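You operate a simulated robot arm through the tools that you are given. There is no shell and no other tool. Be economical: measure what you need, move in short steps, check, and stop when the job is done.

You are at the controls of a simulated robot arm. One attempt, no reset.

TASK
Shut the green-band carton, lay the loose strip over the seam and press it with the rubber pad.
Fine: the strip on the table, not the feeder's; pad back. Set down upright: rubber press pad.

The check looks at the end state, three seconds after you hand in, the way a careful person would. Anything else that was tipped, shoved, dropped, spilled or broken makes it a failure.

THE ROBOT
A 5-joint arm with a two-finger parallel gripper, fixed in place. Base frame: the origin is at the foot of the arm, x ahead of it, y to its left, z up. Readings come in mm, rad, newtons and seconds.
Its first joint turns from -1.152 to 1.152 rad. The tool tilts only in the upright plane through the base axis and itself; it spins freely about its own axis. Payload 2.9 kg.
The tool frame sits at the grasp point between the pads (the TCP): z along the fingers, y along the line on which they close. The tips reach 30 mm beyond it. Largest opening 110 mm; finger width 20, thickness 10; the body of the gripper, 48 by 112 mm, starts 55 mm behind the TCP.
Orientation is that of the tool frame in the base frame, as [roll, pitch, yaw] about the fixed x, y, z axes, in that order (R = Rz(yaw) Ry(pitch) Rx(roll)). With the fingers straight down and closing along the base's y, the tool's x points along the base's -x, its y along +y and its z along -z.

THE INTERFACE
- The arm moves only by the tool send_rows. Its argument "series" is a list of rows, each an object (a shift or turn left out is 0, a gripper value left out holds the last) with "rotation": the turn, a rotation vector about the tool's x, y, z in units of 6 degrees (1.0 is 6 degrees), a list of three; "slide": the shift along the tool's x, y, z in units of 20 mm (1.0 is 20 mm), a list of three; "hand": the finger opening in mm, from 0 to 110. In form: [{"rotation": [ax, ay, az], "slide": [dx, dy, dz], "hand": hand}, ...]. A call has 1 to 12 rows; each row shifts and turns the commanded pose from where the row before left it, along the tool's axes as they then stand. A call with a number of a shift or a turn outside -1 to 1 is refused whole. A row lasts 0.2 s, in which the tool goes at most 50 mm and 0.15 rad; a call with a longer step from one row to the next is refused whole, and so is a gripper value outside its range. Where a pose cannot be reached the arm comes as near as it can. A force on the tool above 80 N (or 10 N above the force at the start of the call, whichever is more), or a blocked arm, ends the call early, and 0.2 s more pass. The fingers move at their own pace (about 108 mm/s each) and stop on an object; they squeeze with about 29 N. The grip force told is the motor's: it shows also when the fingers shut on nothing. Time passes only in rows, and 0.2 s behind the last, so rows that do not move let the fingers close. The reply holds the time, the measured pose of the TCP, the force on the tool along the base axes, the opening and the grip force, in the units named above and with some noise, with the torque about the TCP (base axes, N m) and any sound that the robot's microphone picked up.
- Cameras (640 x 400 px; columns grow to the right, rows downward): "scene" is fixed at [34.1, -451.4, 607.8]; the picture's right is [0.76, -0.65, 0.00], its down [-0.37, -0.43, -0.82] and it looks along [0.53, 0.63, -0.57] (base axes); focal length 317 px, centre (320, 200). "wrist" rides on the gripper at [72, 17, -103] in the tool frame; the picture's right is [-0.23, 0.97, 0.00], its down [-0.76, -0.18, -0.62] and it looks along [-0.61, -0.14, 0.78] (tool axes); focal length 222 px, centre (320, 200). There is no depth. A picture from a camera that has moved, and an enlarged one, comes with that camera's place and axes in the base frame and with its lens. The place of the scene camera against the robot may be out by one fixed shift of up to 12 mm in any direction.
- capture(camera): a new picture of that camera. The clock stands still meanwhile.
- close_up(camera, box): a new picture of the part [left, top, right, bottom] of that camera's present view, enlarged. The clock stands still meanwhile.
- job_done(): hands the job in; it is judged then, once.

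Work in short steps. Places have to be worked out from the pictures, the camera data and where the tool is seen: move nearer, look again, correct. Check each grasp and each placing, and mend what went wrong. You have 120 turns and 76 pictures in all, those below and enlarged ones among them. Open the gripper and draw the arm clear of the work before you hand the job in, unless the task says otherwise; then end with one line.

The tools are called after "Emit:" as name(argument=value, ...) on one line, values as JSON. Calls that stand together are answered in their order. send_rows: Moves the arm, as the interface text tells. Its arguments: {"type":"object","properties":{"series":{"type":"array","items":{"type":"object","properties":{"rotation":{"type":"array","items":{"type":"number"}},"slide":{"type":"array","items":{"type":"number"}},"hand":{"type":"number"}}}}},"required":["series"]} The other tools are called the same way: capture (camera) takes a picture; close_up (camera, box) takes an enlarged picture of a part of a camera's view; job_done () hands the job in.

At the start:

```text
time_s: 0.0
ee_pos: [399.2, 14.4, 395.1]
orientation: [3.14, 0.001, -3.141]
contact_force: [0.5, 0.0, -0.6]
wrist_torque: [-0.01, 0.01, 0.03]
opening: 110.1
grasp_force: 0.0
```

scene: 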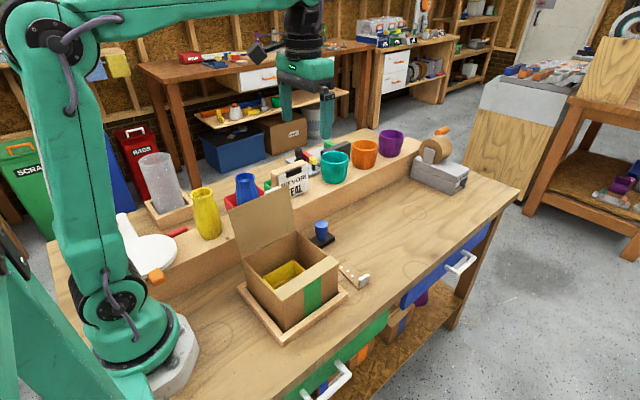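
wrist: 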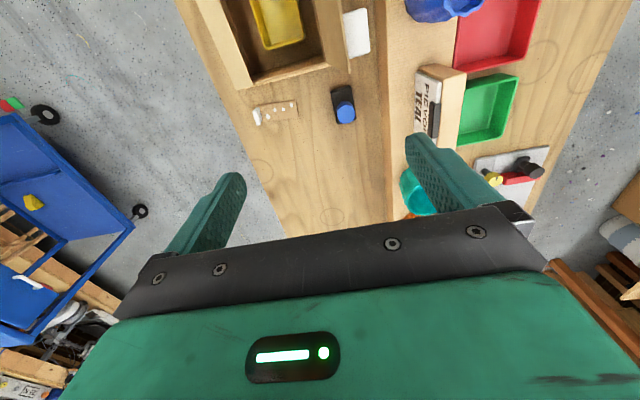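

I start by enlarging the carton area and the surroundings to see the lid, strip and pad.

Emit:
close_up(camera="scene", box=[220, 170, 400, 350])

Emit:
close_up(camera="wrist", box=[180, 0, 460, 175])

```text
2.22 times, centred on (310, 260) of scene
camera zoom: at [34.1, -451.4, 607.8], right [0.76, -0.65, 0.0], down [-0.37, -0.43, -0.82], along [0.53, 0.63, -0.57], focal length 704 px, centre (342, 67)
```

zoom: 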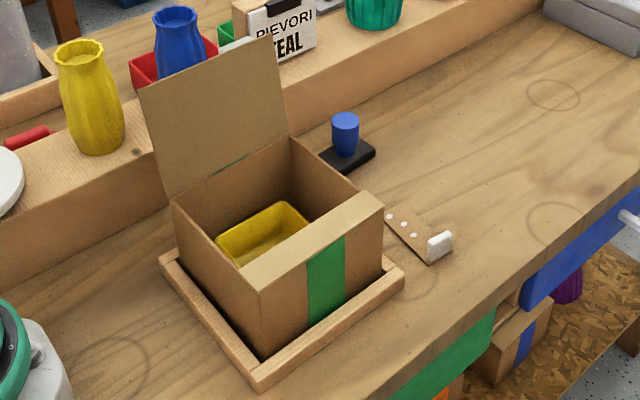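

```text
2.29 times, centred on (320, 88) of wrist
camera zoom: at [326.1, 31.1, 497.4], right [0.23, 0.97, 0.0], down [0.76, -0.18, 0.62], along [0.61, -0.14, -0.78], focal length 508 px, centre (320, 457)
```

zoom: 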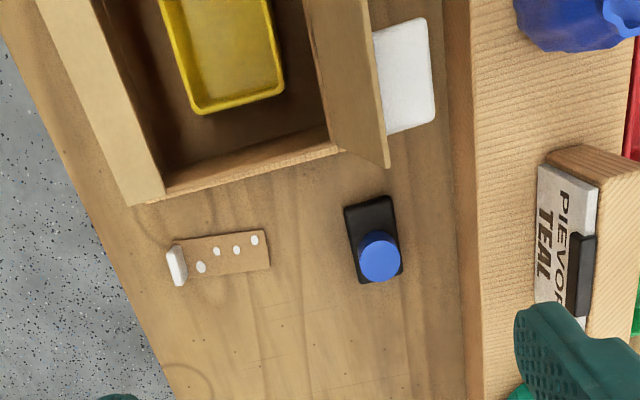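

The two views put the strip and pad near z≈0-30 rather than at -560, so I can't rely on the stated height. I'll move back and down a little, then look again from the wrist to get my own measurements.

Emit:
send_rows(series=[{"slide": [1, 0, 1]}, {"slide": [1, 0, 1]}, {"slide": [1, 0, 0]}, {"slide": [1, 0, 0]}, {"slide": [1, 0, 0]}])

Emit:
capture(camera="wrist")

Emit:
capture(camera="scene")

```text
time_s: 1.2
ee_pos: [300.2, 14.9, 351.7]
orientation: [-3.141, 0.0, 3.141]
contact_force: [1.1, -0.3, -0.4]
wrist_torque: [0.01, 0.02, 0.01]
opening: 110.0
grasp_force: 0.0
```

```text
71 pictures are left
camera wrist: at [227.2, 30.0, 455.4], right [0.23, 0.97, 0.0], down [0.76, -0.18, 0.62], along [0.61, -0.14, -0.78], focal length 222 px, centre (320, 200)
```

wrist: 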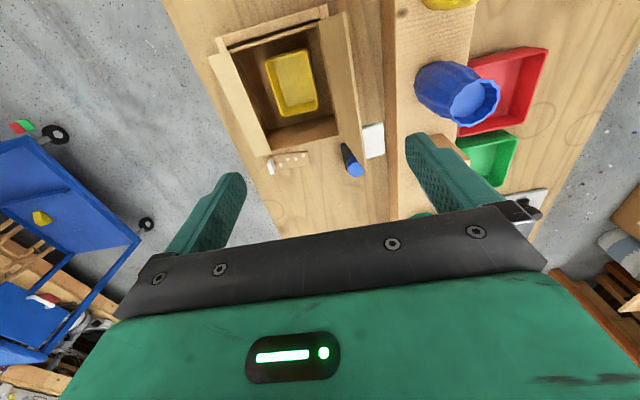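

```text
70 pictures are left
```

scene: 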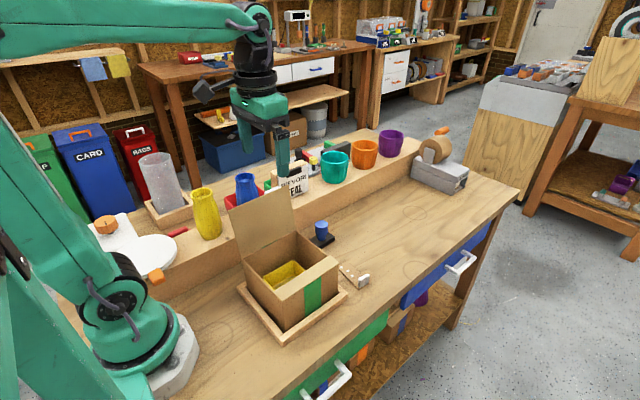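

Wrist parallax confirms it: the knob top is at about (462, 48, 82) and the strip tab at about (445, -129, 28), so the bench top is near z≈0. Next I'll enlarge the carton area to get its geometry.

Emit:
close_up(camera="wrist", box=[200, 0, 410, 190])

Emit:
close_up(camera="scene", box=[300, 200, 400, 300])

Emit:
close_up(camera="scene", box=[390, 110, 490, 210])

```text
2.11 times, centred on (305, 95) of wrist
camera zoom: at [227.2, 30.0, 455.4], right [0.23, 0.97, 0.0], down [0.76, -0.18, 0.62], along [0.61, -0.14, -0.78], focal length 468 px, centre (352, 421)
```

zoom: 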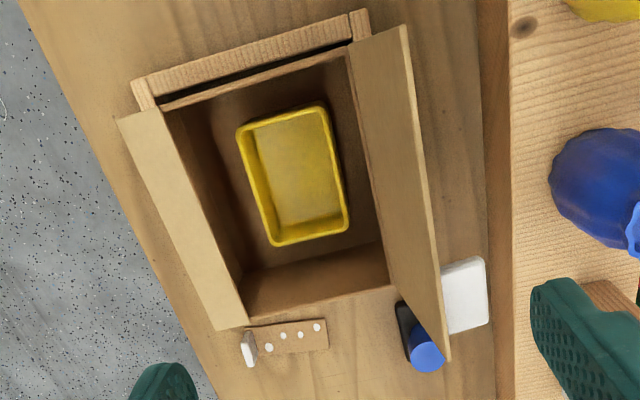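

```text
4.00 times, centred on (350, 250) of scene
camera zoom: at [34.1, -451.4, 607.8], right [0.76, -0.65, 0.0], down [-0.37, -0.43, -0.82], along [0.53, 0.63, -0.57], focal length 1266 px, centre (200, 0)
```

zoom: 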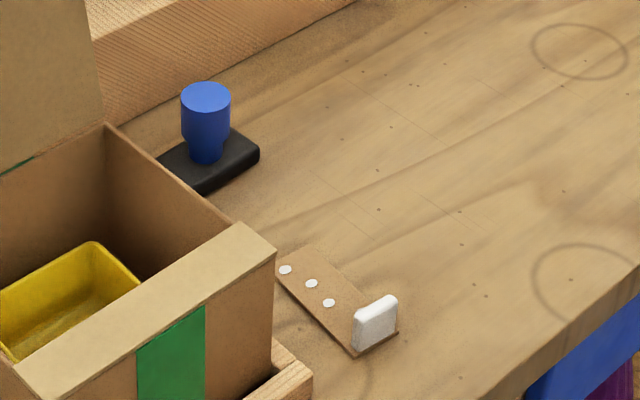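

```text
4.00 times, centred on (440, 160) of scene
camera zoom: at [34.1, -451.4, 607.8], right [0.76, -0.65, 0.0], down [-0.37, -0.43, -0.82], along [0.53, 0.63, -0.57], focal length 1266 px, centre (-160, 360)
```

zoom: 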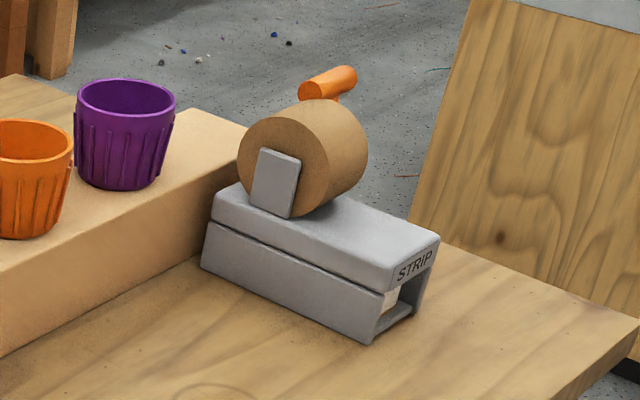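

The carton measures roughly x 228–372, y -114..26, top z≈118. The lid hinges along y≈26 and stands up to (y≈52, z≈228), leaning back. I'll close the fingers, move behind the lid at y≈82, then come down to TCP z≈225.

Emit:
send_rows(series=[{"slide": [0, 0.85, 0], "hand": 0}, {"slide": [0, 0.85, 0]}, {"slide": [0, 0.85, 0]}, {"slide": [0, 0.85, 0]}, {"slide": [0, 0, 0.9]}, {"slide": [0, 0, 0.9]}, {"slide": [0, 0, 0.9]}, {"slide": [0, 0, 0.9]}, {"slide": [0, 0, 0.9]}])

Emit:
capture(camera="scene")

Emit:
capture(camera="wrist")

```text
time_s: 3.2
ee_pos: [297.8, 85.3, 265.5]
orientation: [3.141, -0.001, -3.14]
contact_force: [0.3, 0.1, -0.5]
wrist_torque: [-0.01, -0.04, -0.01]
opening: 0.0
grasp_force: 28.8
```

```text
66 pictures are left
```

scene: 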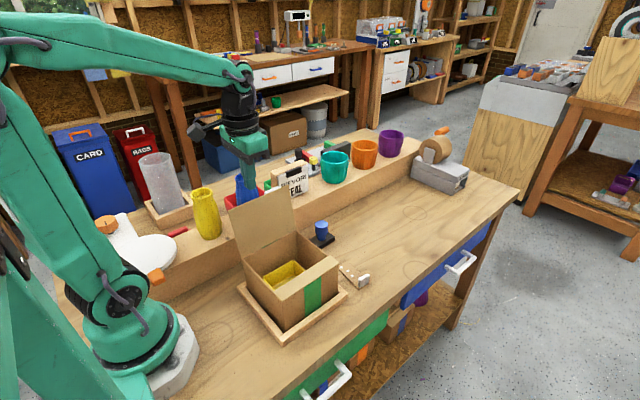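

```text
65 pictures are left
camera wrist: at [225.2, 100.2, 368.7], right [0.23, 0.97, 0.0], down [0.76, -0.18, 0.62], along [0.61, -0.14, -0.78], focal length 222 px, centre (320, 200)
```

wrist: 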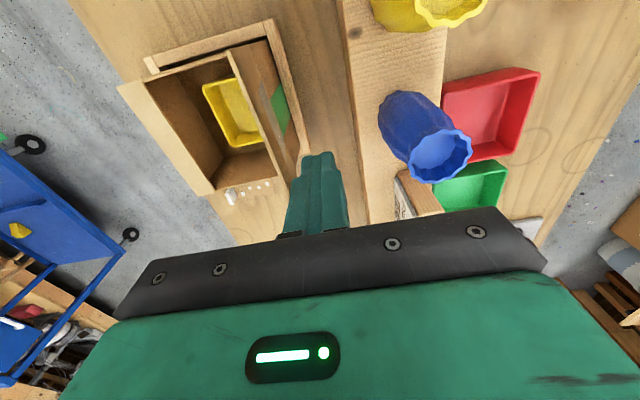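

The fingers are behind the lid with clear space, and the blue vase is well off at y≈200. I'll go down to TCP z≈225, then push gently toward -y.

Emit:
send_rows(series=[{"slide": [0, 0, 1]}, {"slide": [0, 0, 1]}, {"slide": [0, -0.8, 0]}, {"slide": [0, -0.8, 0]}, {"slide": [0, -0.5, 0]}])

Emit:
capture(camera="wrist")

```text
time_s: 4.4
ee_pos: [299.2, 40.5, 224.4]
orientation: [-3.14, 0.0, 3.141]
contact_force: [0.0, 0.0, -0.2]
wrist_torque: [-0.01, 0.04, 0.04]
opening: 0.0
grasp_force: 28.9
```

```text
64 pictures are left
camera wrist: at [226.7, 55.7, 326.8], right [0.23, 0.97, 0.0], down [0.76, -0.18, 0.62], along [0.61, -0.14, -0.78], focal length 222 px, centre (320, 200)
```

wrist: 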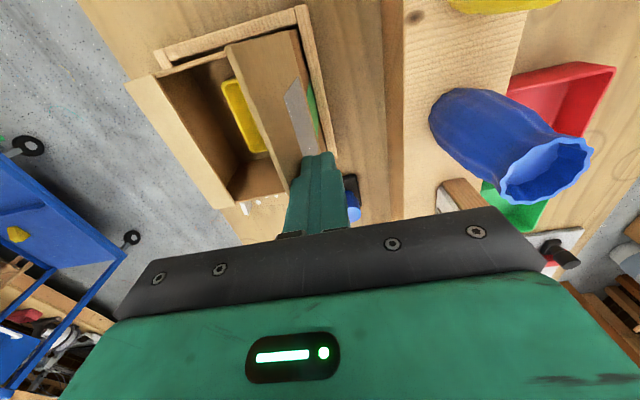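

The lid is coming forward with almost no force. The white tile isn't where I saw it before, so I'll check the scene view before continuing.

Emit:
close_up(camera="scene", box=[210, 150, 370, 330])

Emit:
close_up(camera="wrist", box=[140, 0, 400, 220])

```text
2.22 times, centred on (290, 240) of scene
camera zoom: at [34.1, -451.4, 607.8], right [0.76, -0.65, 0.0], down [-0.37, -0.43, -0.82], along [0.53, 0.63, -0.57], focal length 704 px, centre (387, 111)
```

zoom: 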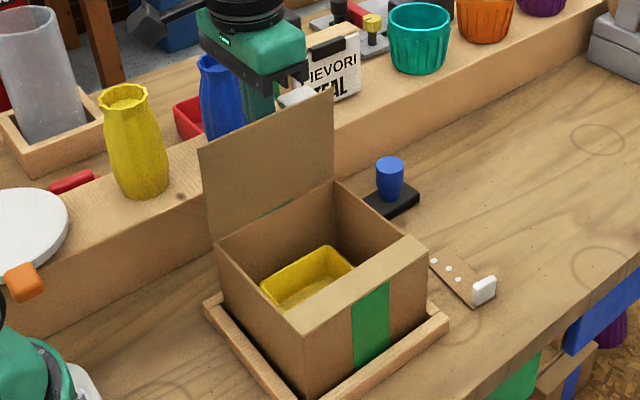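

```text
1.82 times, centred on (270, 110) of wrist
camera zoom: at [226.7, 55.7, 326.8], right [0.23, 0.97, 0.0], down [0.76, -0.18, 0.62], along [0.61, -0.14, -0.78], focal length 404 px, centre (411, 364)
```

zoom: 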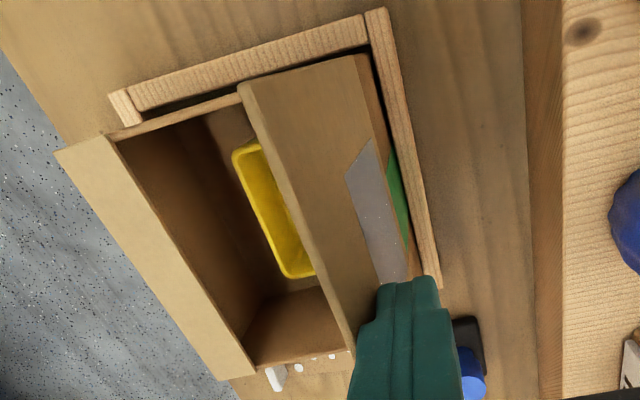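

The white piece turns out to be a grip tab standing out from the lid's outer face near x≈345, near the free edge. My fingers at x≈300 pass beside it. I'll keep sweeping the lid along its arc.

Emit:
send_rows(series=[{"slide": [0, -1, 0.15]}, {"slide": [0, -0.93, 0.33]}, {"slide": [0, -0.8, 0.58]}, {"slide": [0, -0.63, 0.75]}])

Emit:
capture(camera="scene")

Emit:
capture(camera="wrist")

```text
time_s: 5.4
ee_pos: [298.1, -25.3, 188.2]
orientation: [-3.142, -0.001, -3.141]
contact_force: [-0.3, 0.5, 0.0]
wrist_torque: [0.01, 0.03, 0.01]
opening: 0.1
grasp_force: 28.7
```

```text
61 pictures are left
```

scene: 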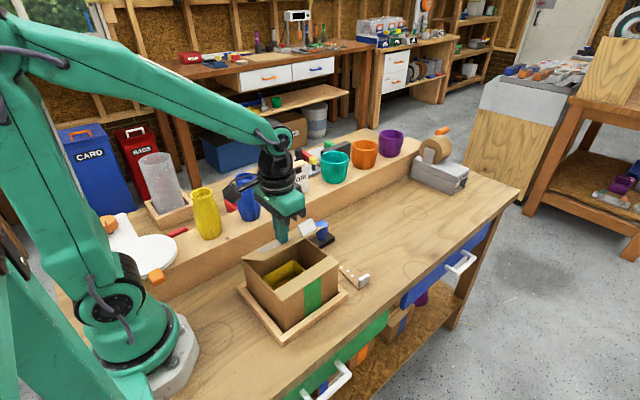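

```text
60 pictures are left
camera wrist: at [225.3, -9.5, 291.6], right [0.23, 0.97, 0.0], down [0.76, -0.18, 0.62], along [0.61, -0.14, -0.78], focal length 222 px, centre (320, 200)
```

wrist: 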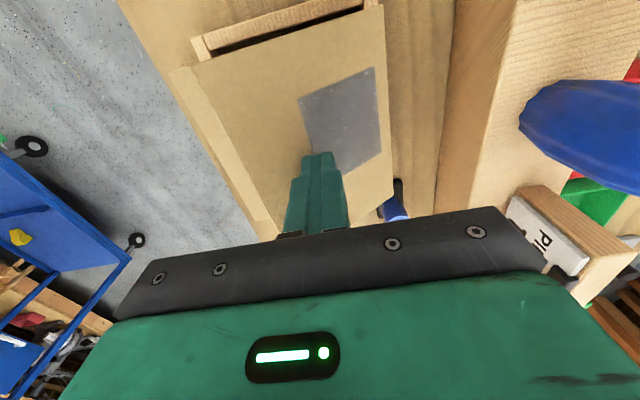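

Closing well, at about 30° now. I'll finish the sweep down to flat.

Emit:
send_rows(series=[{"slide": [0, -0.43, 0.8]}, {"slide": [0, -0.1, 0.7]}, {"slide": [0, 0, 0.25]}, {}])

Emit:
close_up(camera="scene", box=[220, 170, 400, 350])

Emit:
capture(camera="wrist")

```text
time_s: 6.4
ee_pos: [299.5, -35.5, 152.2]
orientation: [-3.14, -0.001, 3.141]
contact_force: [0.1, 0.3, 0.2]
wrist_torque: [-0.03, -0.02, -0.01]
opening: 0.1
grasp_force: 29.3
```

```text
2.22 times, centred on (310, 260) of scene
camera zoom: at [34.1, -451.4, 607.8], right [0.76, -0.65, 0.0], down [-0.37, -0.43, -0.82], along [0.53, 0.63, -0.57], focal length 704 px, centre (342, 67)
```

zoom: 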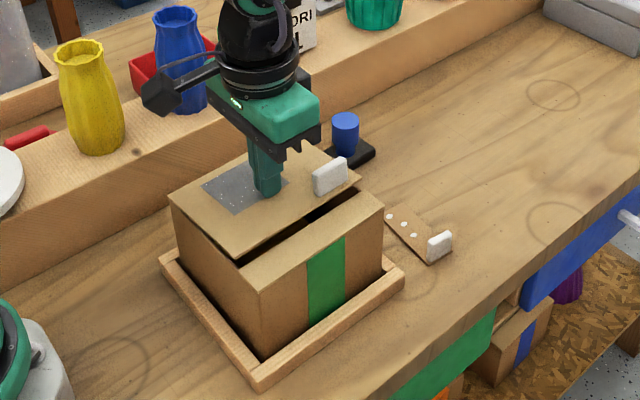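

```text
58 pictures are left
camera wrist: at [226.1, -20.8, 256.2], right [0.23, 0.97, 0.0], down [0.76, -0.18, 0.62], along [0.61, -0.14, -0.78], focal length 222 px, centre (320, 200)
```

wrist: 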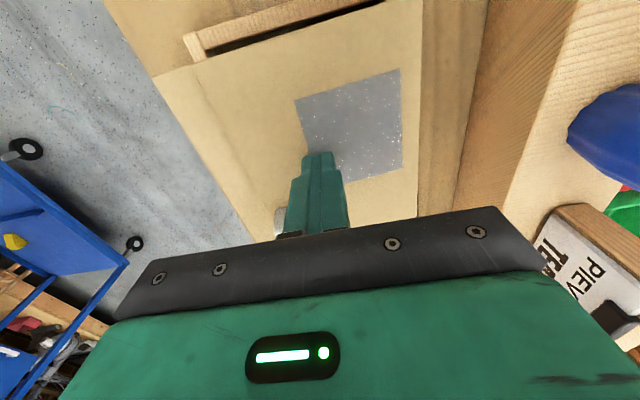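

It's still slightly open at the free edge, so I'll press down further in small steps.

Emit:
send_rows(series=[{"slide": [0, 0, 0.4]}, {"slide": [0, 0, 0.4]}, {"slide": [0, 0, 0.2]}, {}])

Emit:
close_up(camera="scene", box=[220, 170, 400, 350])

```text
time_s: 7.1
ee_pos: [299.6, -36.8, 143.7]
orientation: [3.14, 0.002, -3.141]
contact_force: [-15.1, 2.2, 32.3]
wrist_torque: [0.14, 0.56, -0.06]
opening: 0.0
grasp_force: 29.4
stopped in row 3: the force on the tool passed its limit (the readings are from after the stop); the commanded pose is now the measured one
```

```text
2.22 times, centred on (310, 260) of scene
camera zoom: at [33.9, -451.4, 607.8], right [0.76, -0.65, 0.0], down [-0.37, -0.43, -0.82], along [0.53, 0.63, -0.57], focal length 704 px, centre (342, 67)
```

zoom: 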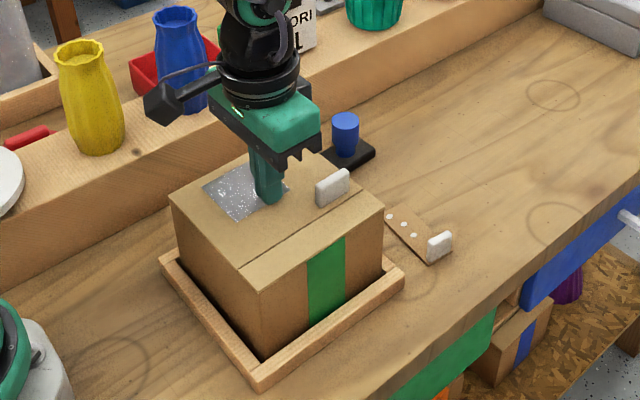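

The lid is shut and its top surface is at z≈114. I'll lift off, check that it stays shut, and look at it from above.

Emit:
send_rows(series=[{"slide": [0, 0, -0.5]}, {"slide": [0, 0, -1]}, {"slide": [0, 0, -1]}, {"slide": [0, 0, -1]}, {"slide": [0, 0, -1]}, {"slide": [0, 0, -1], "hand": 60}, {"slide": [0.5, 0, -1]}, {"slide": [1, 0, -1]}])

Emit:
capture(camera="wrist")

Emit:
close_up(camera="scene", box=[220, 170, 400, 350])

```text
time_s: 8.9
ee_pos: [267.2, -38.7, 290.8]
orientation: [-3.141, -0.001, -3.141]
contact_force: [-0.4, -1.0, 0.2]
wrist_torque: [0.01, -0.01, 0.02]
opening: 59.8
grasp_force: 0.1
```

```text
56 pictures are left
camera wrist: at [194.6, -22.3, 394.9], right [0.23, 0.97, 0.0], down [0.76, -0.18, 0.62], along [0.61, -0.14, -0.78], focal length 222 px, centre (320, 200)
```

wrist: 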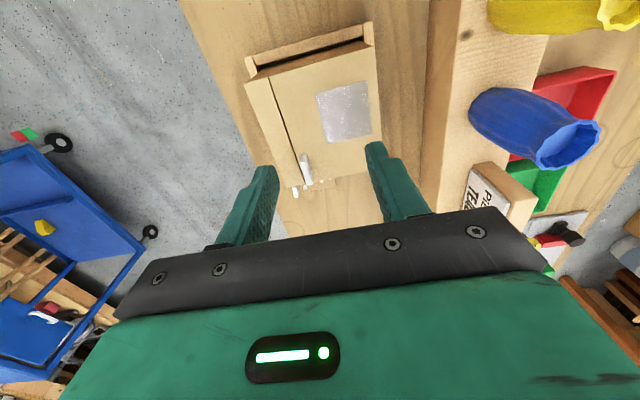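

```text
2.22 times, centred on (310, 260) of scene
camera zoom: at [34.2, -451.4, 607.8], right [0.76, -0.65, 0.0], down [-0.37, -0.43, -0.82], along [0.53, 0.63, -0.57], focal length 704 px, centre (342, 67)
```

zoom: 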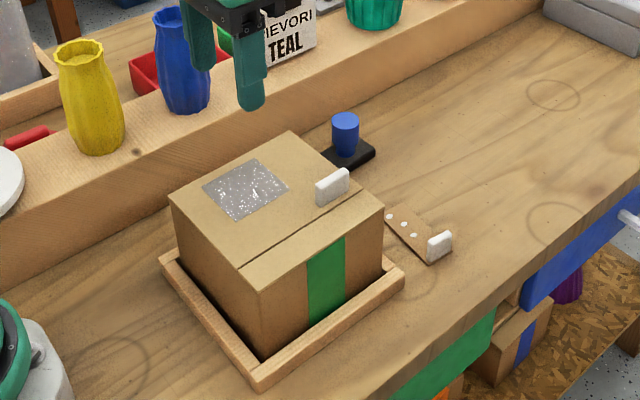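

The lid stays shut. I'll zoom in on the top to locate the seam, the lid tab and the carton edges.

Emit:
close_up(camera="wrist", box=[220, 10, 400, 210])

```text
2.00 times, centred on (310, 110) of wrist
camera zoom: at [194.6, -22.3, 394.9], right [0.23, 0.97, 0.0], down [0.76, -0.18, 0.62], along [0.61, -0.14, -0.78], focal length 444 px, centre (340, 380)
```

zoom: 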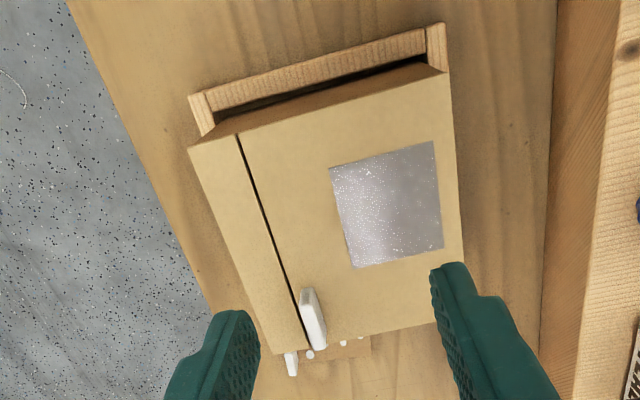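

Carton top: x 228–378, y -121..30, with the seam at y≈-88. The lid tab takes up x≈326–366 next to the seam, so I'll lay the strip across the seam at x≈290. Next I'll move toward the strip to look at it and test the reach.

Emit:
send_rows(series=[{"slide": [-1, -0.6, 0]}, {"slide": [-1, -0.6, 0]}, {"slide": [-1, -0.6, 0]}, {"slide": [-1, -0.6, 0]}, {"slide": [-1, -0.6, 0]}, {"slide": [-1, -0.6, 0]}, {"slide": [-1, -0.6, 0]}])

Emit:
capture(camera="wrist")

```text
time_s: 10.5
ee_pos: [408.9, -121.2, 292.0]
orientation: [-3.142, 0.0, 3.142]
contact_force: [-1.2, 1.2, -0.1]
wrist_torque: [-0.02, 0.01, 0.0]
opening: 60.1
grasp_force: 0.1
```

```text
53 pictures are left
camera wrist: at [337.0, -106.2, 395.4], right [0.23, 0.97, 0.0], down [0.76, -0.18, 0.62], along [0.61, -0.14, -0.78], focal length 222 px, centre (320, 200)
```

wrist: 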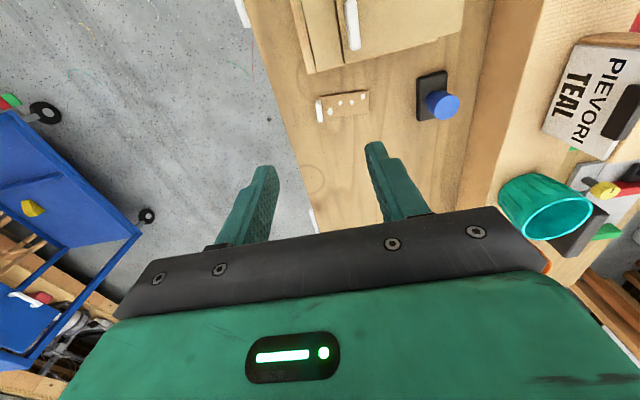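

Radius 426 is reachable here. I'll enlarge the strip and pad to measure them.

Emit:
close_up(camera="wrist", box=[290, 50, 470, 160])

```text
3.56 times, centred on (380, 105) of wrist
camera zoom: at [337.0, -106.2, 395.4], right [0.23, 0.97, 0.0], down [0.76, -0.18, 0.62], along [0.61, -0.14, -0.78], focal length 790 px, centre (107, 538)
```

zoom: 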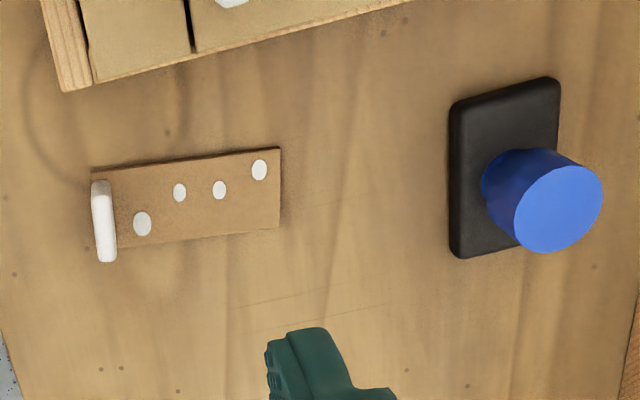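

On the bench (z≈-8), the strip is about 90×38 mm with its long axis turned about -7° from y, and its tab at about (452,-134). I'll move above the tab, align the yaw and start down, watching the reach.

Emit:
send_rows(series=[{"slide": [-0.75, -0.22, 0.9]}, {"slide": [-0.75, -0.22, 0.9]}, {"slide": [-0.65, -0.22, 0.9]}, {"slide": [0, 0, 0.9], "rotation": [0, 0, 0.6]}, {"slide": [0, 0, 0.9], "rotation": [0, 0, 0.55]}, {"slide": [0, 0, 0.9]}, {"slide": [0, 0, 0.9]}])

Emit:
capture(camera="wrist")

```text
time_s: 12.1
ee_pos: [453.3, -134.9, 165.7]
orientation: [3.141, 0.0, 3.023]
contact_force: [-0.6, 0.8, 0.3]
wrist_torque: [0.02, 0.01, -0.02]
opening: 59.9
grasp_force: 0.0
```

```text
51 pictures are left
camera wrist: at [383.0, -110.7, 267.4], right [0.34, 0.94, 0.0], down [0.73, -0.27, 0.62], along [0.59, -0.21, -0.78], focal length 222 px, centre (320, 200)
```

wrist: 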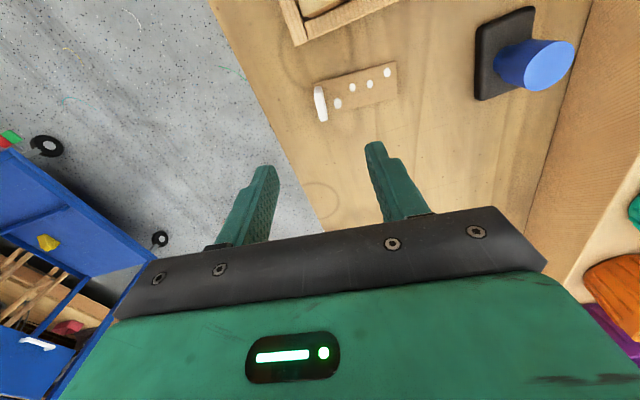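

The reach is fine and the tab lies right below the TCP, with yaw aligned. I'll lower to about z=75 and recheck.

Emit:
send_rows(series=[{"slide": [0, 0, 0.9]}, {"slide": [0, 0, 0.9]}, {"slide": [0, 0, 0.9]}, {"slide": [0, 0, 0.9]}, {"slide": [0, 0, 0.9]}])

Emit:
capture(camera="wrist")

Emit:
close_up(camera="scene", box=[300, 200, 420, 320])

```text
time_s: 13.3
ee_pos: [452.3, -132.8, 73.3]
orientation: [3.141, 0.0, 3.022]
contact_force: [0.2, 0.0, -0.4]
wrist_torque: [0.01, 0.01, -0.05]
opening: 60.1
grasp_force: 0.1
```

```text
50 pictures are left
camera wrist: at [382.3, -109.3, 176.7], right [0.34, 0.94, 0.0], down [0.74, -0.27, 0.62], along [0.58, -0.21, -0.78], focal length 222 px, centre (320, 200)
```

wrist: 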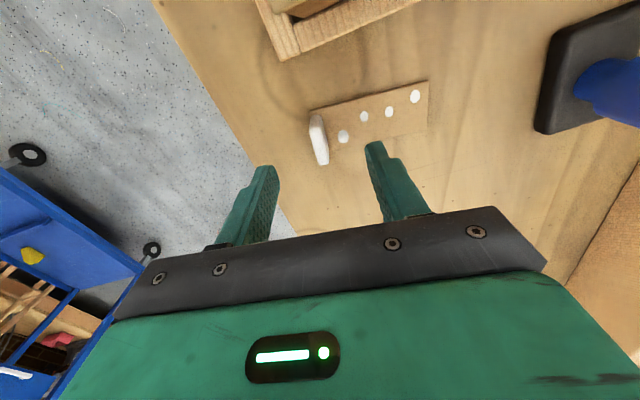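

```text
3.33 times, centred on (360, 260) of scene
camera zoom: at [34.1, -451.4, 607.8], right [0.76, -0.65, 0.0], down [-0.37, -0.43, -0.82], along [0.53, 0.63, -0.57], focal length 1055 px, centre (187, 0)
```

zoom: 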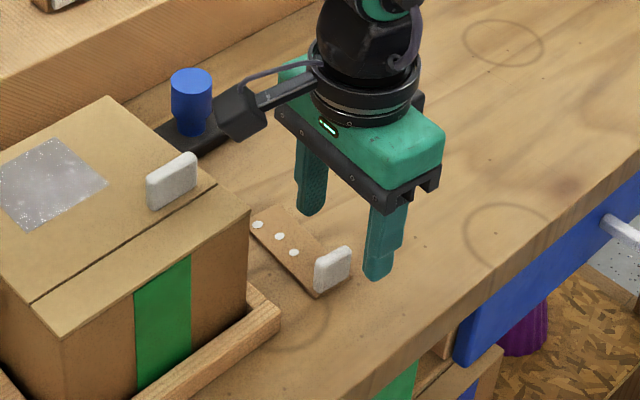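

The alignment is good. At grasp depth, though, the wrist camera housing would pass very close to the carton and its lid tab. I'll raise a little and spin the tool 180° so the camera sits on the far side.

Emit:
send_rows(series=[{"slide": [0, 0, -1]}, {"slide": [0, 0, -1]}, {"rotation": [0, 0, 1]}, {"rotation": [0, 0, 1]}, {"rotation": [0, 0, 1]}, {"rotation": [0, 0, 1]}, {"rotation": [0, 0, 1]}, {"rotation": [0, 0, 1]}, {"rotation": [0, 0, 1]}, {"rotation": [0, 0, 1]}, {"rotation": [0, 0, 1]}, {"rotation": [0, 0, 1]}])

Emit:
send_rows(series=[{"rotation": [0, 0, 1]}, {"rotation": [0, 0, 1]}, {"rotation": [0, 0, 1]}, {"rotation": [0, 0, 1]}, {"rotation": [0, 0, 1]}, {"rotation": [0, 0, 1]}, {"rotation": [0, 0, 1]}, {"rotation": [0, 0, 1]}, {"rotation": [0, 0, 1]}, {"rotation": [0, 0, 1]}])

Emit:
send_rows(series=[{"rotation": [0, 0, 1]}, {"rotation": [0, 0, 1]}, {"rotation": [0, 0, 1]}, {"rotation": [0, 0, 1]}, {"rotation": [0, 0, 1]}, {"rotation": [0, 0, 1]}, {"rotation": [0, 0, 1]}, {"rotation": [0, 0, 1]}, {"rotation": [0, 0, 1]}, {"rotation": [0, 0, 1]}])

Emit:
capture(camera="wrist")

```text
time_s: 15.9
ee_pos: [450.8, -133.3, 114.0]
orientation: [-3.141, -0.001, 1.972]
contact_force: [-0.5, -0.1, 0.0]
wrist_torque: [0.03, 0.0, -0.01]
opening: 60.1
grasp_force: 0.0
```

```text
time_s: 18.1
ee_pos: [450.4, -133.8, 112.8]
orientation: [-3.14, 0.0, 0.925]
contact_force: [-0.6, -0.1, 0.1]
wrist_torque: [0.01, 0.0, 0.0]
opening: 60.2
grasp_force: 0.0
```

```text
time_s: 20.3
ee_pos: [451.3, -133.7, 114.7]
orientation: [3.14, 0.001, -0.122]
contact_force: [-0.1, 1.2, 0.4]
wrist_torque: [0.0, 0.01, -0.02]
opening: 60.0
grasp_force: 0.0
```

```text
48 pictures are left
camera wrist: at [521.8, -160.4, 217.3], right [-0.34, -0.94, 0.0], down [-0.73, 0.27, 0.62], along [-0.59, 0.21, -0.78], focal length 222 px, centre (320, 200)
```

wrist: 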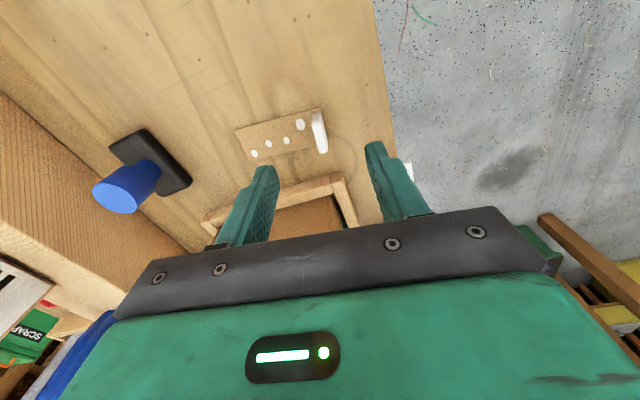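

The camera is now on the far side. The tab sits about 5 mm nearer (x≈446), so I'll shift and descend to TCP z≈36.

Emit:
send_rows(series=[{"slide": [-0.25, 0, 0.9]}, {"slide": [0, 0, 0.9]}, {"slide": [0, 0, 0.9]}, {"slide": [0, 0, 0.7]}, {"slide": [0, 0, 0.5]}])

Emit:
close_up(camera="scene", box=[300, 200, 420, 320])

Emit:
capture(camera="wrist")

```text
time_s: 21.5
ee_pos: [445.8, -133.0, 35.6]
orientation: [3.141, 0.003, -0.122]
contact_force: [0.2, -0.3, 0.0]
wrist_torque: [0.01, 0.0, 0.0]
opening: 60.1
grasp_force: 0.1
```

```text
3.33 times, centred on (360, 260) of scene
camera zoom: at [34.1, -451.4, 607.8], right [0.76, -0.65, 0.0], down [-0.37, -0.43, -0.82], along [0.53, 0.63, -0.57], focal length 1055 px, centre (187, 0)
```

zoom: 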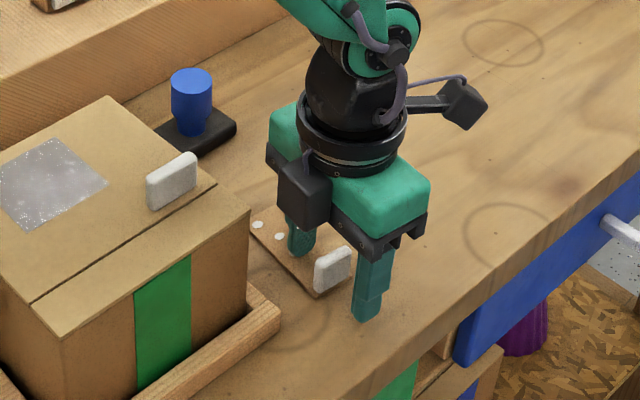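

```text
46 pictures are left
camera wrist: at [516.2, -159.9, 138.3], right [-0.34, -0.94, 0.0], down [-0.73, 0.27, 0.62], along [-0.59, 0.21, -0.78], focal length 222 px, centre (320, 200)
```

wrist: 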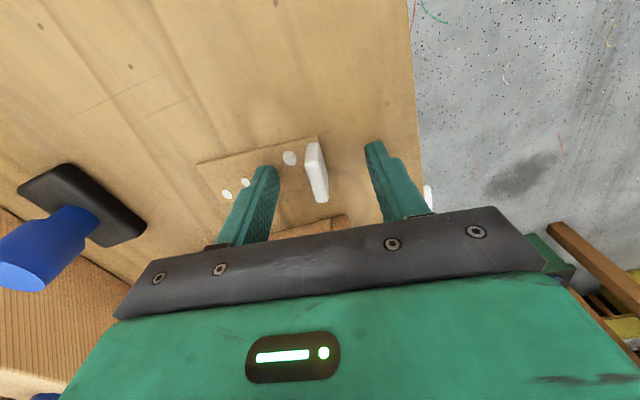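

The tab is centred between the fingers. I'll lower 4 mm more and close on it.

Emit:
send_rows(series=[{"slide": [0, 0, 0.2]}, {"hand": 30}, {"hand": 0}, {}, {}])

Emit:
close_up(camera="scene", box=[300, 200, 420, 320])

```text
time_s: 22.7
ee_pos: [446.5, -134.8, 32.4]
orientation: [3.141, -0.003, -0.122]
contact_force: [1.6, -7.6, 20.2]
wrist_torque: [0.02, -0.07, -0.04]
opening: 7.3
grasp_force: 29.0
```

```text
3.33 times, centred on (360, 260) of scene
camera zoom: at [34.0, -451.4, 607.8], right [0.76, -0.65, 0.0], down [-0.37, -0.43, -0.82], along [0.53, 0.63, -0.57], focal length 1055 px, centre (187, 0)
```

zoom: 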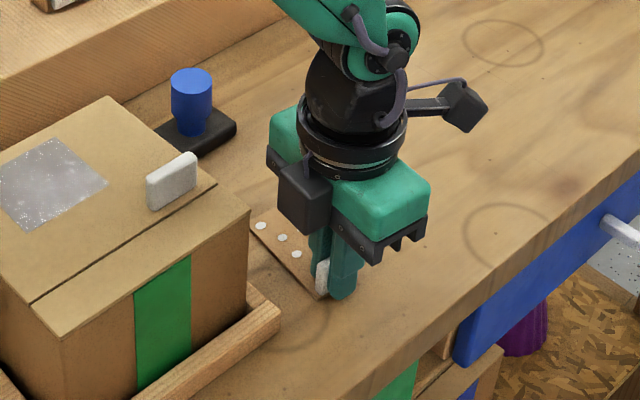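

The tab is gripped (7.3 mm). The fingertips touched the strip at z≈2, so the bench is at about z≈0. I'll lift slowly and check.

Emit:
send_rows(series=[{"slide": [0, 0, -0.3]}, {"slide": [0, 0, -0.7]}, {"slide": [0, 0, -1]}, {"slide": [0, 0, -1]}, {"slide": [0, 0, -1]}, {"slide": [0, 0, -1]}, {"slide": [0, 0, -1]}, {"slide": [0, 0, -1]}, {"slide": [0, 0, -1]}, {"slide": [0, 0, -1]}])

Emit:
close_up(camera="scene", box=[260, 130, 420, 290])

Emit:
capture(camera="wrist")

```text
time_s: 24.9
ee_pos: [447.2, -132.4, 213.4]
orientation: [3.141, 0.001, -0.121]
contact_force: [0.6, -0.5, -0.2]
wrist_torque: [0.01, 0.01, 0.03]
opening: 7.8
grasp_force: 29.2
```

```text
2.50 times, centred on (340, 210) of scene
camera zoom: at [34.1, -451.4, 607.8], right [0.76, -0.65, 0.0], down [-0.37, -0.43, -0.82], along [0.53, 0.63, -0.57], focal length 792 px, centre (270, 175)
```

zoom: 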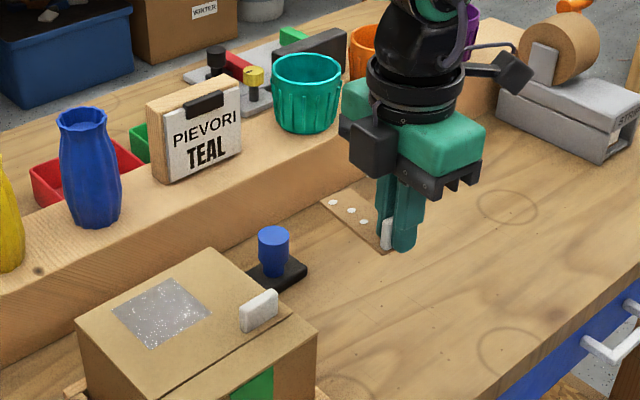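

```text
43 pictures are left
camera wrist: at [516.8, -159.1, 315.7], right [-0.34, -0.94, 0.0], down [-0.73, 0.27, 0.62], along [-0.59, 0.21, -0.78], focal length 222 px, centre (320, 200)
```

wrist: 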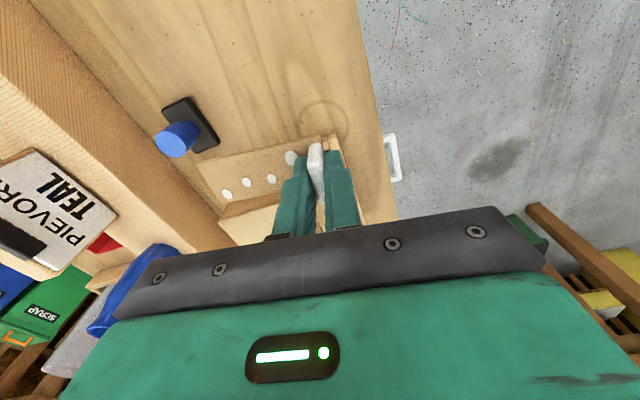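

The strip is held level. I'll square the yaw, then carry it above the seam to about (290, -123), staying above the lid tab.

Emit:
send_rows(series=[{"rotation": [0, 0, -0.58]}, {"rotation": [0, 0, -0.58]}, {"slide": [-0.98, -0.06, 0]}, {"slide": [-0.98, -0.06, 0]}, {"slide": [-0.98, -0.06, 0]}, {"slide": [-0.98, -0.06, 0]}, {"slide": [-0.98, -0.06, 0]}, {"slide": [-0.98, -0.06, 0]}, {"slide": [-0.98, -0.06, 0]}, {"slide": [-0.98, -0.06, 0]}, {}])

Emit:
capture(camera="wrist")

Emit:
close_up(camera="scene", box=[220, 150, 380, 310])

```text
time_s: 27.3
ee_pos: [290.8, -125.0, 213.1]
orientation: [3.141, -0.001, 0.001]
contact_force: [0.8, 0.1, -0.6]
wrist_torque: [0.02, 0.0, 0.0]
opening: 7.5
grasp_force: 28.7
```

```text
42 pictures are left
camera wrist: at [363.1, -143.3, 316.2], right [-0.23, -0.97, 0.0], down [-0.76, 0.18, 0.62], along [-0.61, 0.14, -0.78], focal length 222 px, centre (320, 200)
```

wrist: 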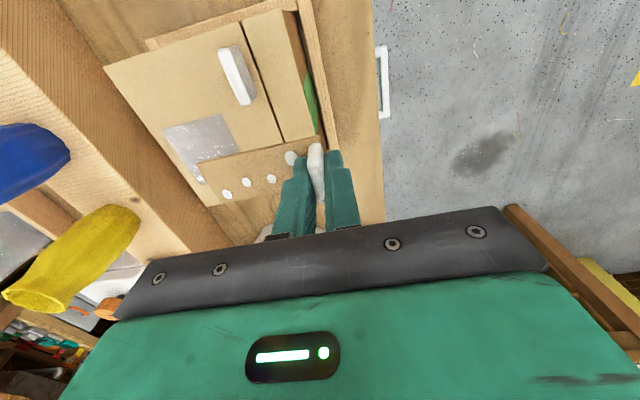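

```text
2.50 times, centred on (300, 230) of scene
camera zoom: at [34.1, -451.4, 607.8], right [0.76, -0.65, 0.0], down [-0.37, -0.43, -0.82], along [0.53, 0.63, -0.57], focal length 792 px, centre (370, 125)
```

zoom: 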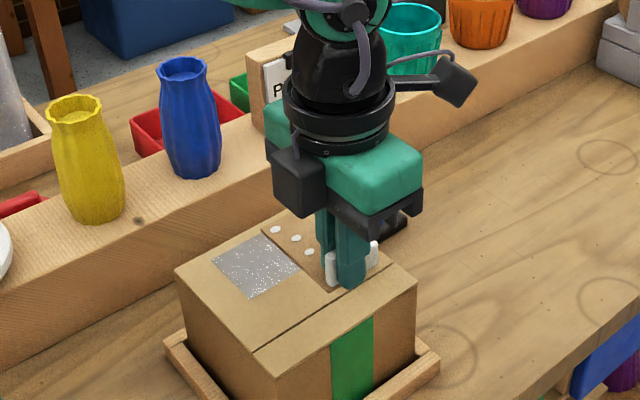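

The strip lines up across the seam (seam y≈-90, front edge y≈-122, lid tab starts at x≈327). I'll shift 3 mm inward and lower toward the top.

Emit:
send_rows(series=[{"slide": [0, -0.15, 0.8]}, {"slide": [0, 0, 0.8]}, {"slide": [0, 0, 0.7]}, {"slide": [0, 0, 0.5]}, {"slide": [0, 0, 0.2]}, {}])

Emit:
close_up(camera="scene", box=[230, 190, 350, 310])

```text
time_s: 28.7
ee_pos: [291.0, -120.4, 152.5]
orientation: [-3.141, -0.001, 0.002]
contact_force: [0.1, 0.0, 0.0]
wrist_torque: [-0.03, 0.02, -0.02]
opening: 7.5
grasp_force: 28.7
```

```text
3.33 times, centred on (290, 250) of scene
camera zoom: at [34.1, -451.4, 607.8], right [0.76, -0.65, 0.0], down [-0.37, -0.43, -0.82], along [0.53, 0.63, -0.57], focal length 1055 px, centre (420, 33)
```

zoom: 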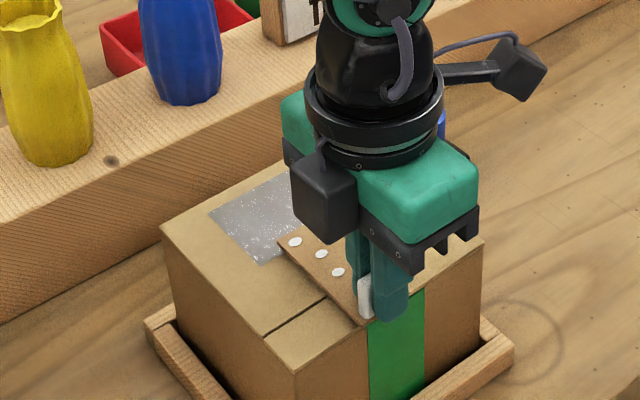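

It's just above the surface. I'll lower in 2 mm steps until it touches.

Emit:
send_rows(series=[{"slide": [0, 0, 0.1]}, {"slide": [0, 0, 0.1]}, {"slide": [0, 0, 0.05]}, {}])

```text
time_s: 29.7
ee_pos: [289.1, -121.8, 148.2]
orientation: [3.14, 0.0, 0.001]
contact_force: [-8.5, -5.9, 10.4]
wrist_torque: [0.13, 0.2, 0.03]
opening: 7.5
grasp_force: 29.3
```

There's contact at z≈148. I'll ease off 1 mm, open slightly, rise, and look.

Emit:
send_rows(series=[{"slide": [0, 0, -0.08]}, {"hand": 14}, {"hand": 30}, {}, {"slide": [0, 0, -0.6]}, {"slide": [0, 0, -1]}, {"slide": [0, 0, -1]}, {"slide": [0, 0, -1]}, {"slide": [0, 0, -1]}])

Emit:
close_up(camera="scene", box=[230, 190, 350, 310])

Emit:
capture(camera="wrist")

```text
time_s: 31.7
ee_pos: [290.1, -122.1, 243.8]
orientation: [3.141, 0.001, 0.002]
contact_force: [-0.4, -0.4, -0.7]
wrist_torque: [0.0, -0.01, 0.01]
opening: 30.2
grasp_force: 0.1
```

```text
3.33 times, centred on (290, 250) of scene
camera zoom: at [34.1, -451.4, 607.8], right [0.76, -0.65, 0.0], down [-0.37, -0.43, -0.82], along [0.53, 0.63, -0.57], focal length 1055 px, centre (420, 33)
```

zoom: 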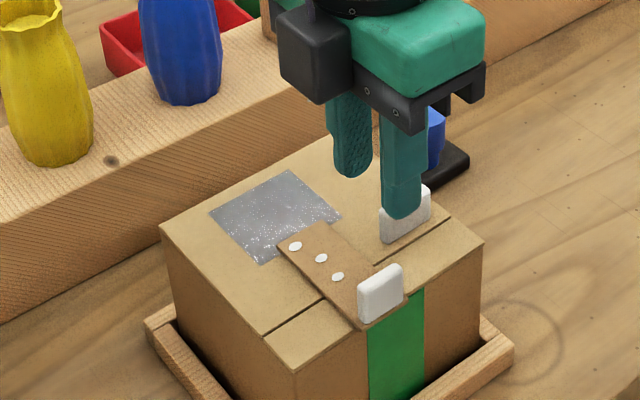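

```text
38 pictures are left
camera wrist: at [362.3, -138.8, 346.0], right [-0.23, -0.97, 0.0], down [-0.76, 0.18, 0.62], along [-0.61, 0.14, -0.78], focal length 222 px, centre (320, 200)
```

wrist: 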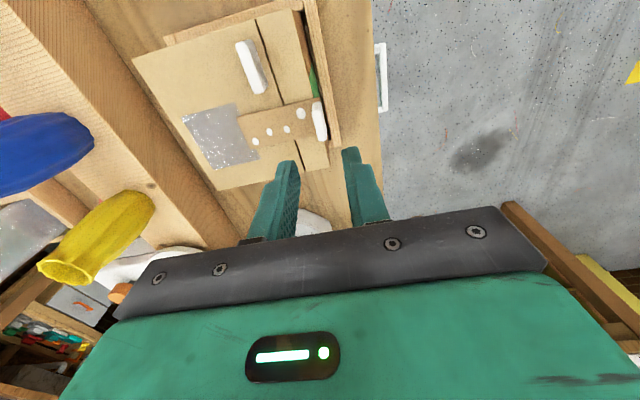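

The strip lies across the seam, but its inner end slightly overlaps the grey glossy patch and its centre is off the seam. I'll zoom in to measure how far.

Emit:
close_up(camera="wrist", box=[170, 60, 350, 190])

```text
3.08 times, centred on (260, 125) of wrist
camera zoom: at [362.3, -138.8, 346.0], right [-0.23, -0.97, 0.0], down [-0.76, 0.18, 0.62], along [-0.61, 0.14, -0.78], focal length 684 px, centre (505, 431)
```

zoom: 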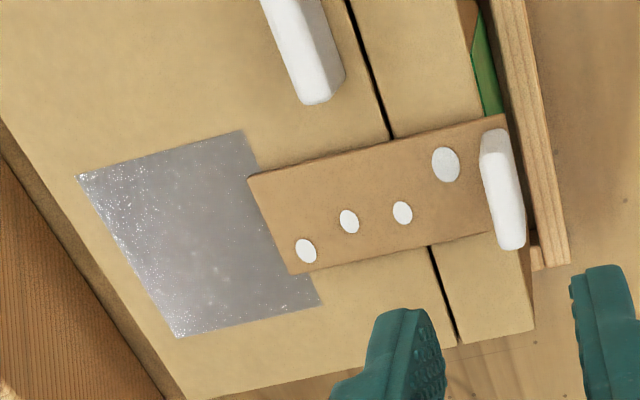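

The strip overlaps the grey patch by about 6 mm and its centre is about 5 mm too far in. I'll re-grip the tab and move it 6.5 mm toward the front so it's centred on the seam and clear of the patch.

Emit:
send_rows(series=[{"slide": [0, 0, 1]}, {"slide": [0, 0, 1]}, {"slide": [0, 0, 1]}, {"slide": [0, 0, 1]}, {"slide": [0, 0, 0.6]}, {"hand": 15}, {"hand": 0}, {}, {}])

Emit:
send_rows(series=[{"slide": [0, 0, -0.3]}, {"slide": [0, 0.2, 0]}, {"slide": [0, 0.12, 0]}, {"slide": [0, 0, 0.15]}, {"slide": [0, 0, 0.1]}, {}])

```text
time_s: 33.7
ee_pos: [289.4, -118.4, 149.6]
orientation: [-3.141, 0.0, 0.001]
contact_force: [-2.1, -5.7, 2.8]
wrist_torque: [-0.13, 0.04, -0.11]
opening: 7.6
grasp_force: 28.9
```

```text
time_s: 35.1
ee_pos: [290.2, -127.1, 150.5]
orientation: [3.14, 0.002, 0.001]
contact_force: [-3.1, 4.2, 1.3]
wrist_torque: [0.44, -0.01, 0.06]
opening: 7.7
grasp_force: 29.6
```

I'll check the placement before releasing.

Emit:
send_rows(series=[{"slide": [0, 0, 0.07]}, {}])

Emit:
close_up(camera="wrist", box=[170, 60, 370, 220])

Emit:
close_up(camera="scene", box=[230, 190, 350, 310])

```text
time_s: 35.7
ee_pos: [289.5, -126.3, 149.4]
orientation: [3.14, 0.0, 0.003]
contact_force: [-0.3, 5.6, 2.7]
wrist_torque: [0.59, -0.03, -0.08]
opening: 7.7
grasp_force: 29.5
```

```text
2.50 times, centred on (270, 140) of wrist
camera zoom: at [362.2, -145.2, 251.7], right [-0.23, -0.97, 0.0], down [-0.76, 0.18, 0.62], along [-0.61, 0.14, -0.78], focal length 555 px, centre (445, 350)
```

zoom: 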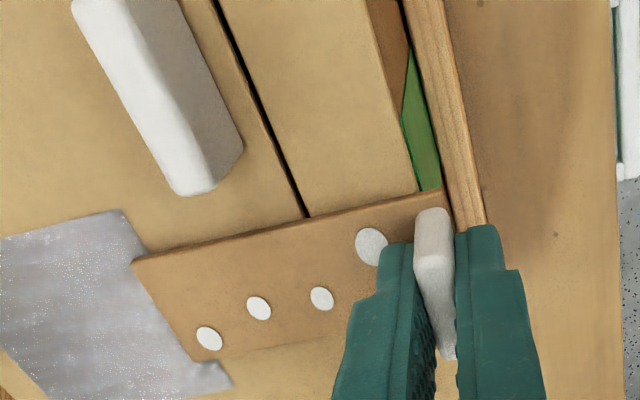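

```text
3.33 times, centred on (290, 250) of scene
camera zoom: at [34.1, -451.4, 607.8], right [0.76, -0.65, 0.0], down [-0.37, -0.43, -0.82], along [0.53, 0.63, -0.57], focal length 1055 px, centre (420, 33)
```

zoom: 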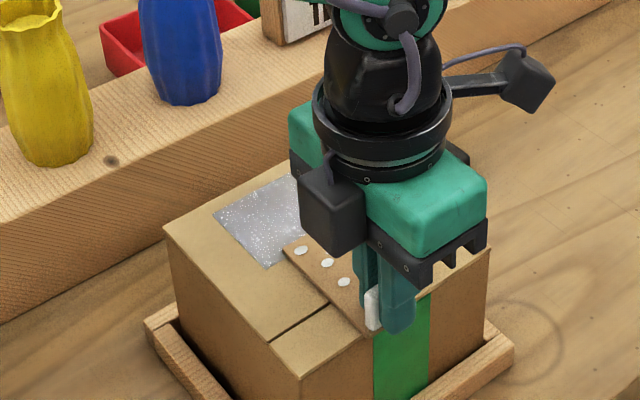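

The strip has already tacked on: moving it dragged the carton about 3 mm in its tray instead of sliding the strip. I'll ease back the same amount, release, and leave it. It bridges the seam well, at about 50/40.

Emit:
send_rows(series=[{"slide": [0, -0.15, 0]}, {"slide": [0, -0.15, 0]}, {}])

Emit:
close_up(camera="scene", box=[230, 190, 350, 310])

```text
time_s: 36.5
ee_pos: [290.5, -120.0, 148.7]
orientation: [-3.139, -0.001, 0.002]
contact_force: [-0.2, -3.3, 1.4]
wrist_torque: [-0.01, -0.02, -0.07]
opening: 7.6
grasp_force: 28.9
```

```text
3.33 times, centred on (290, 250) of scene
camera zoom: at [34.1, -451.4, 607.8], right [0.76, -0.65, 0.0], down [-0.37, -0.43, -0.82], along [0.53, 0.63, -0.57], focal length 1055 px, centre (420, 33)
```

zoom: 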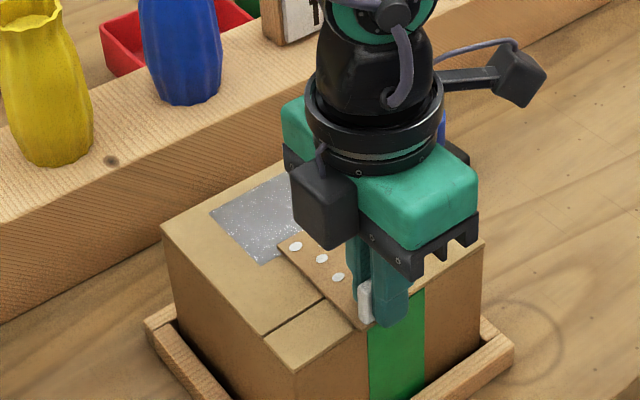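

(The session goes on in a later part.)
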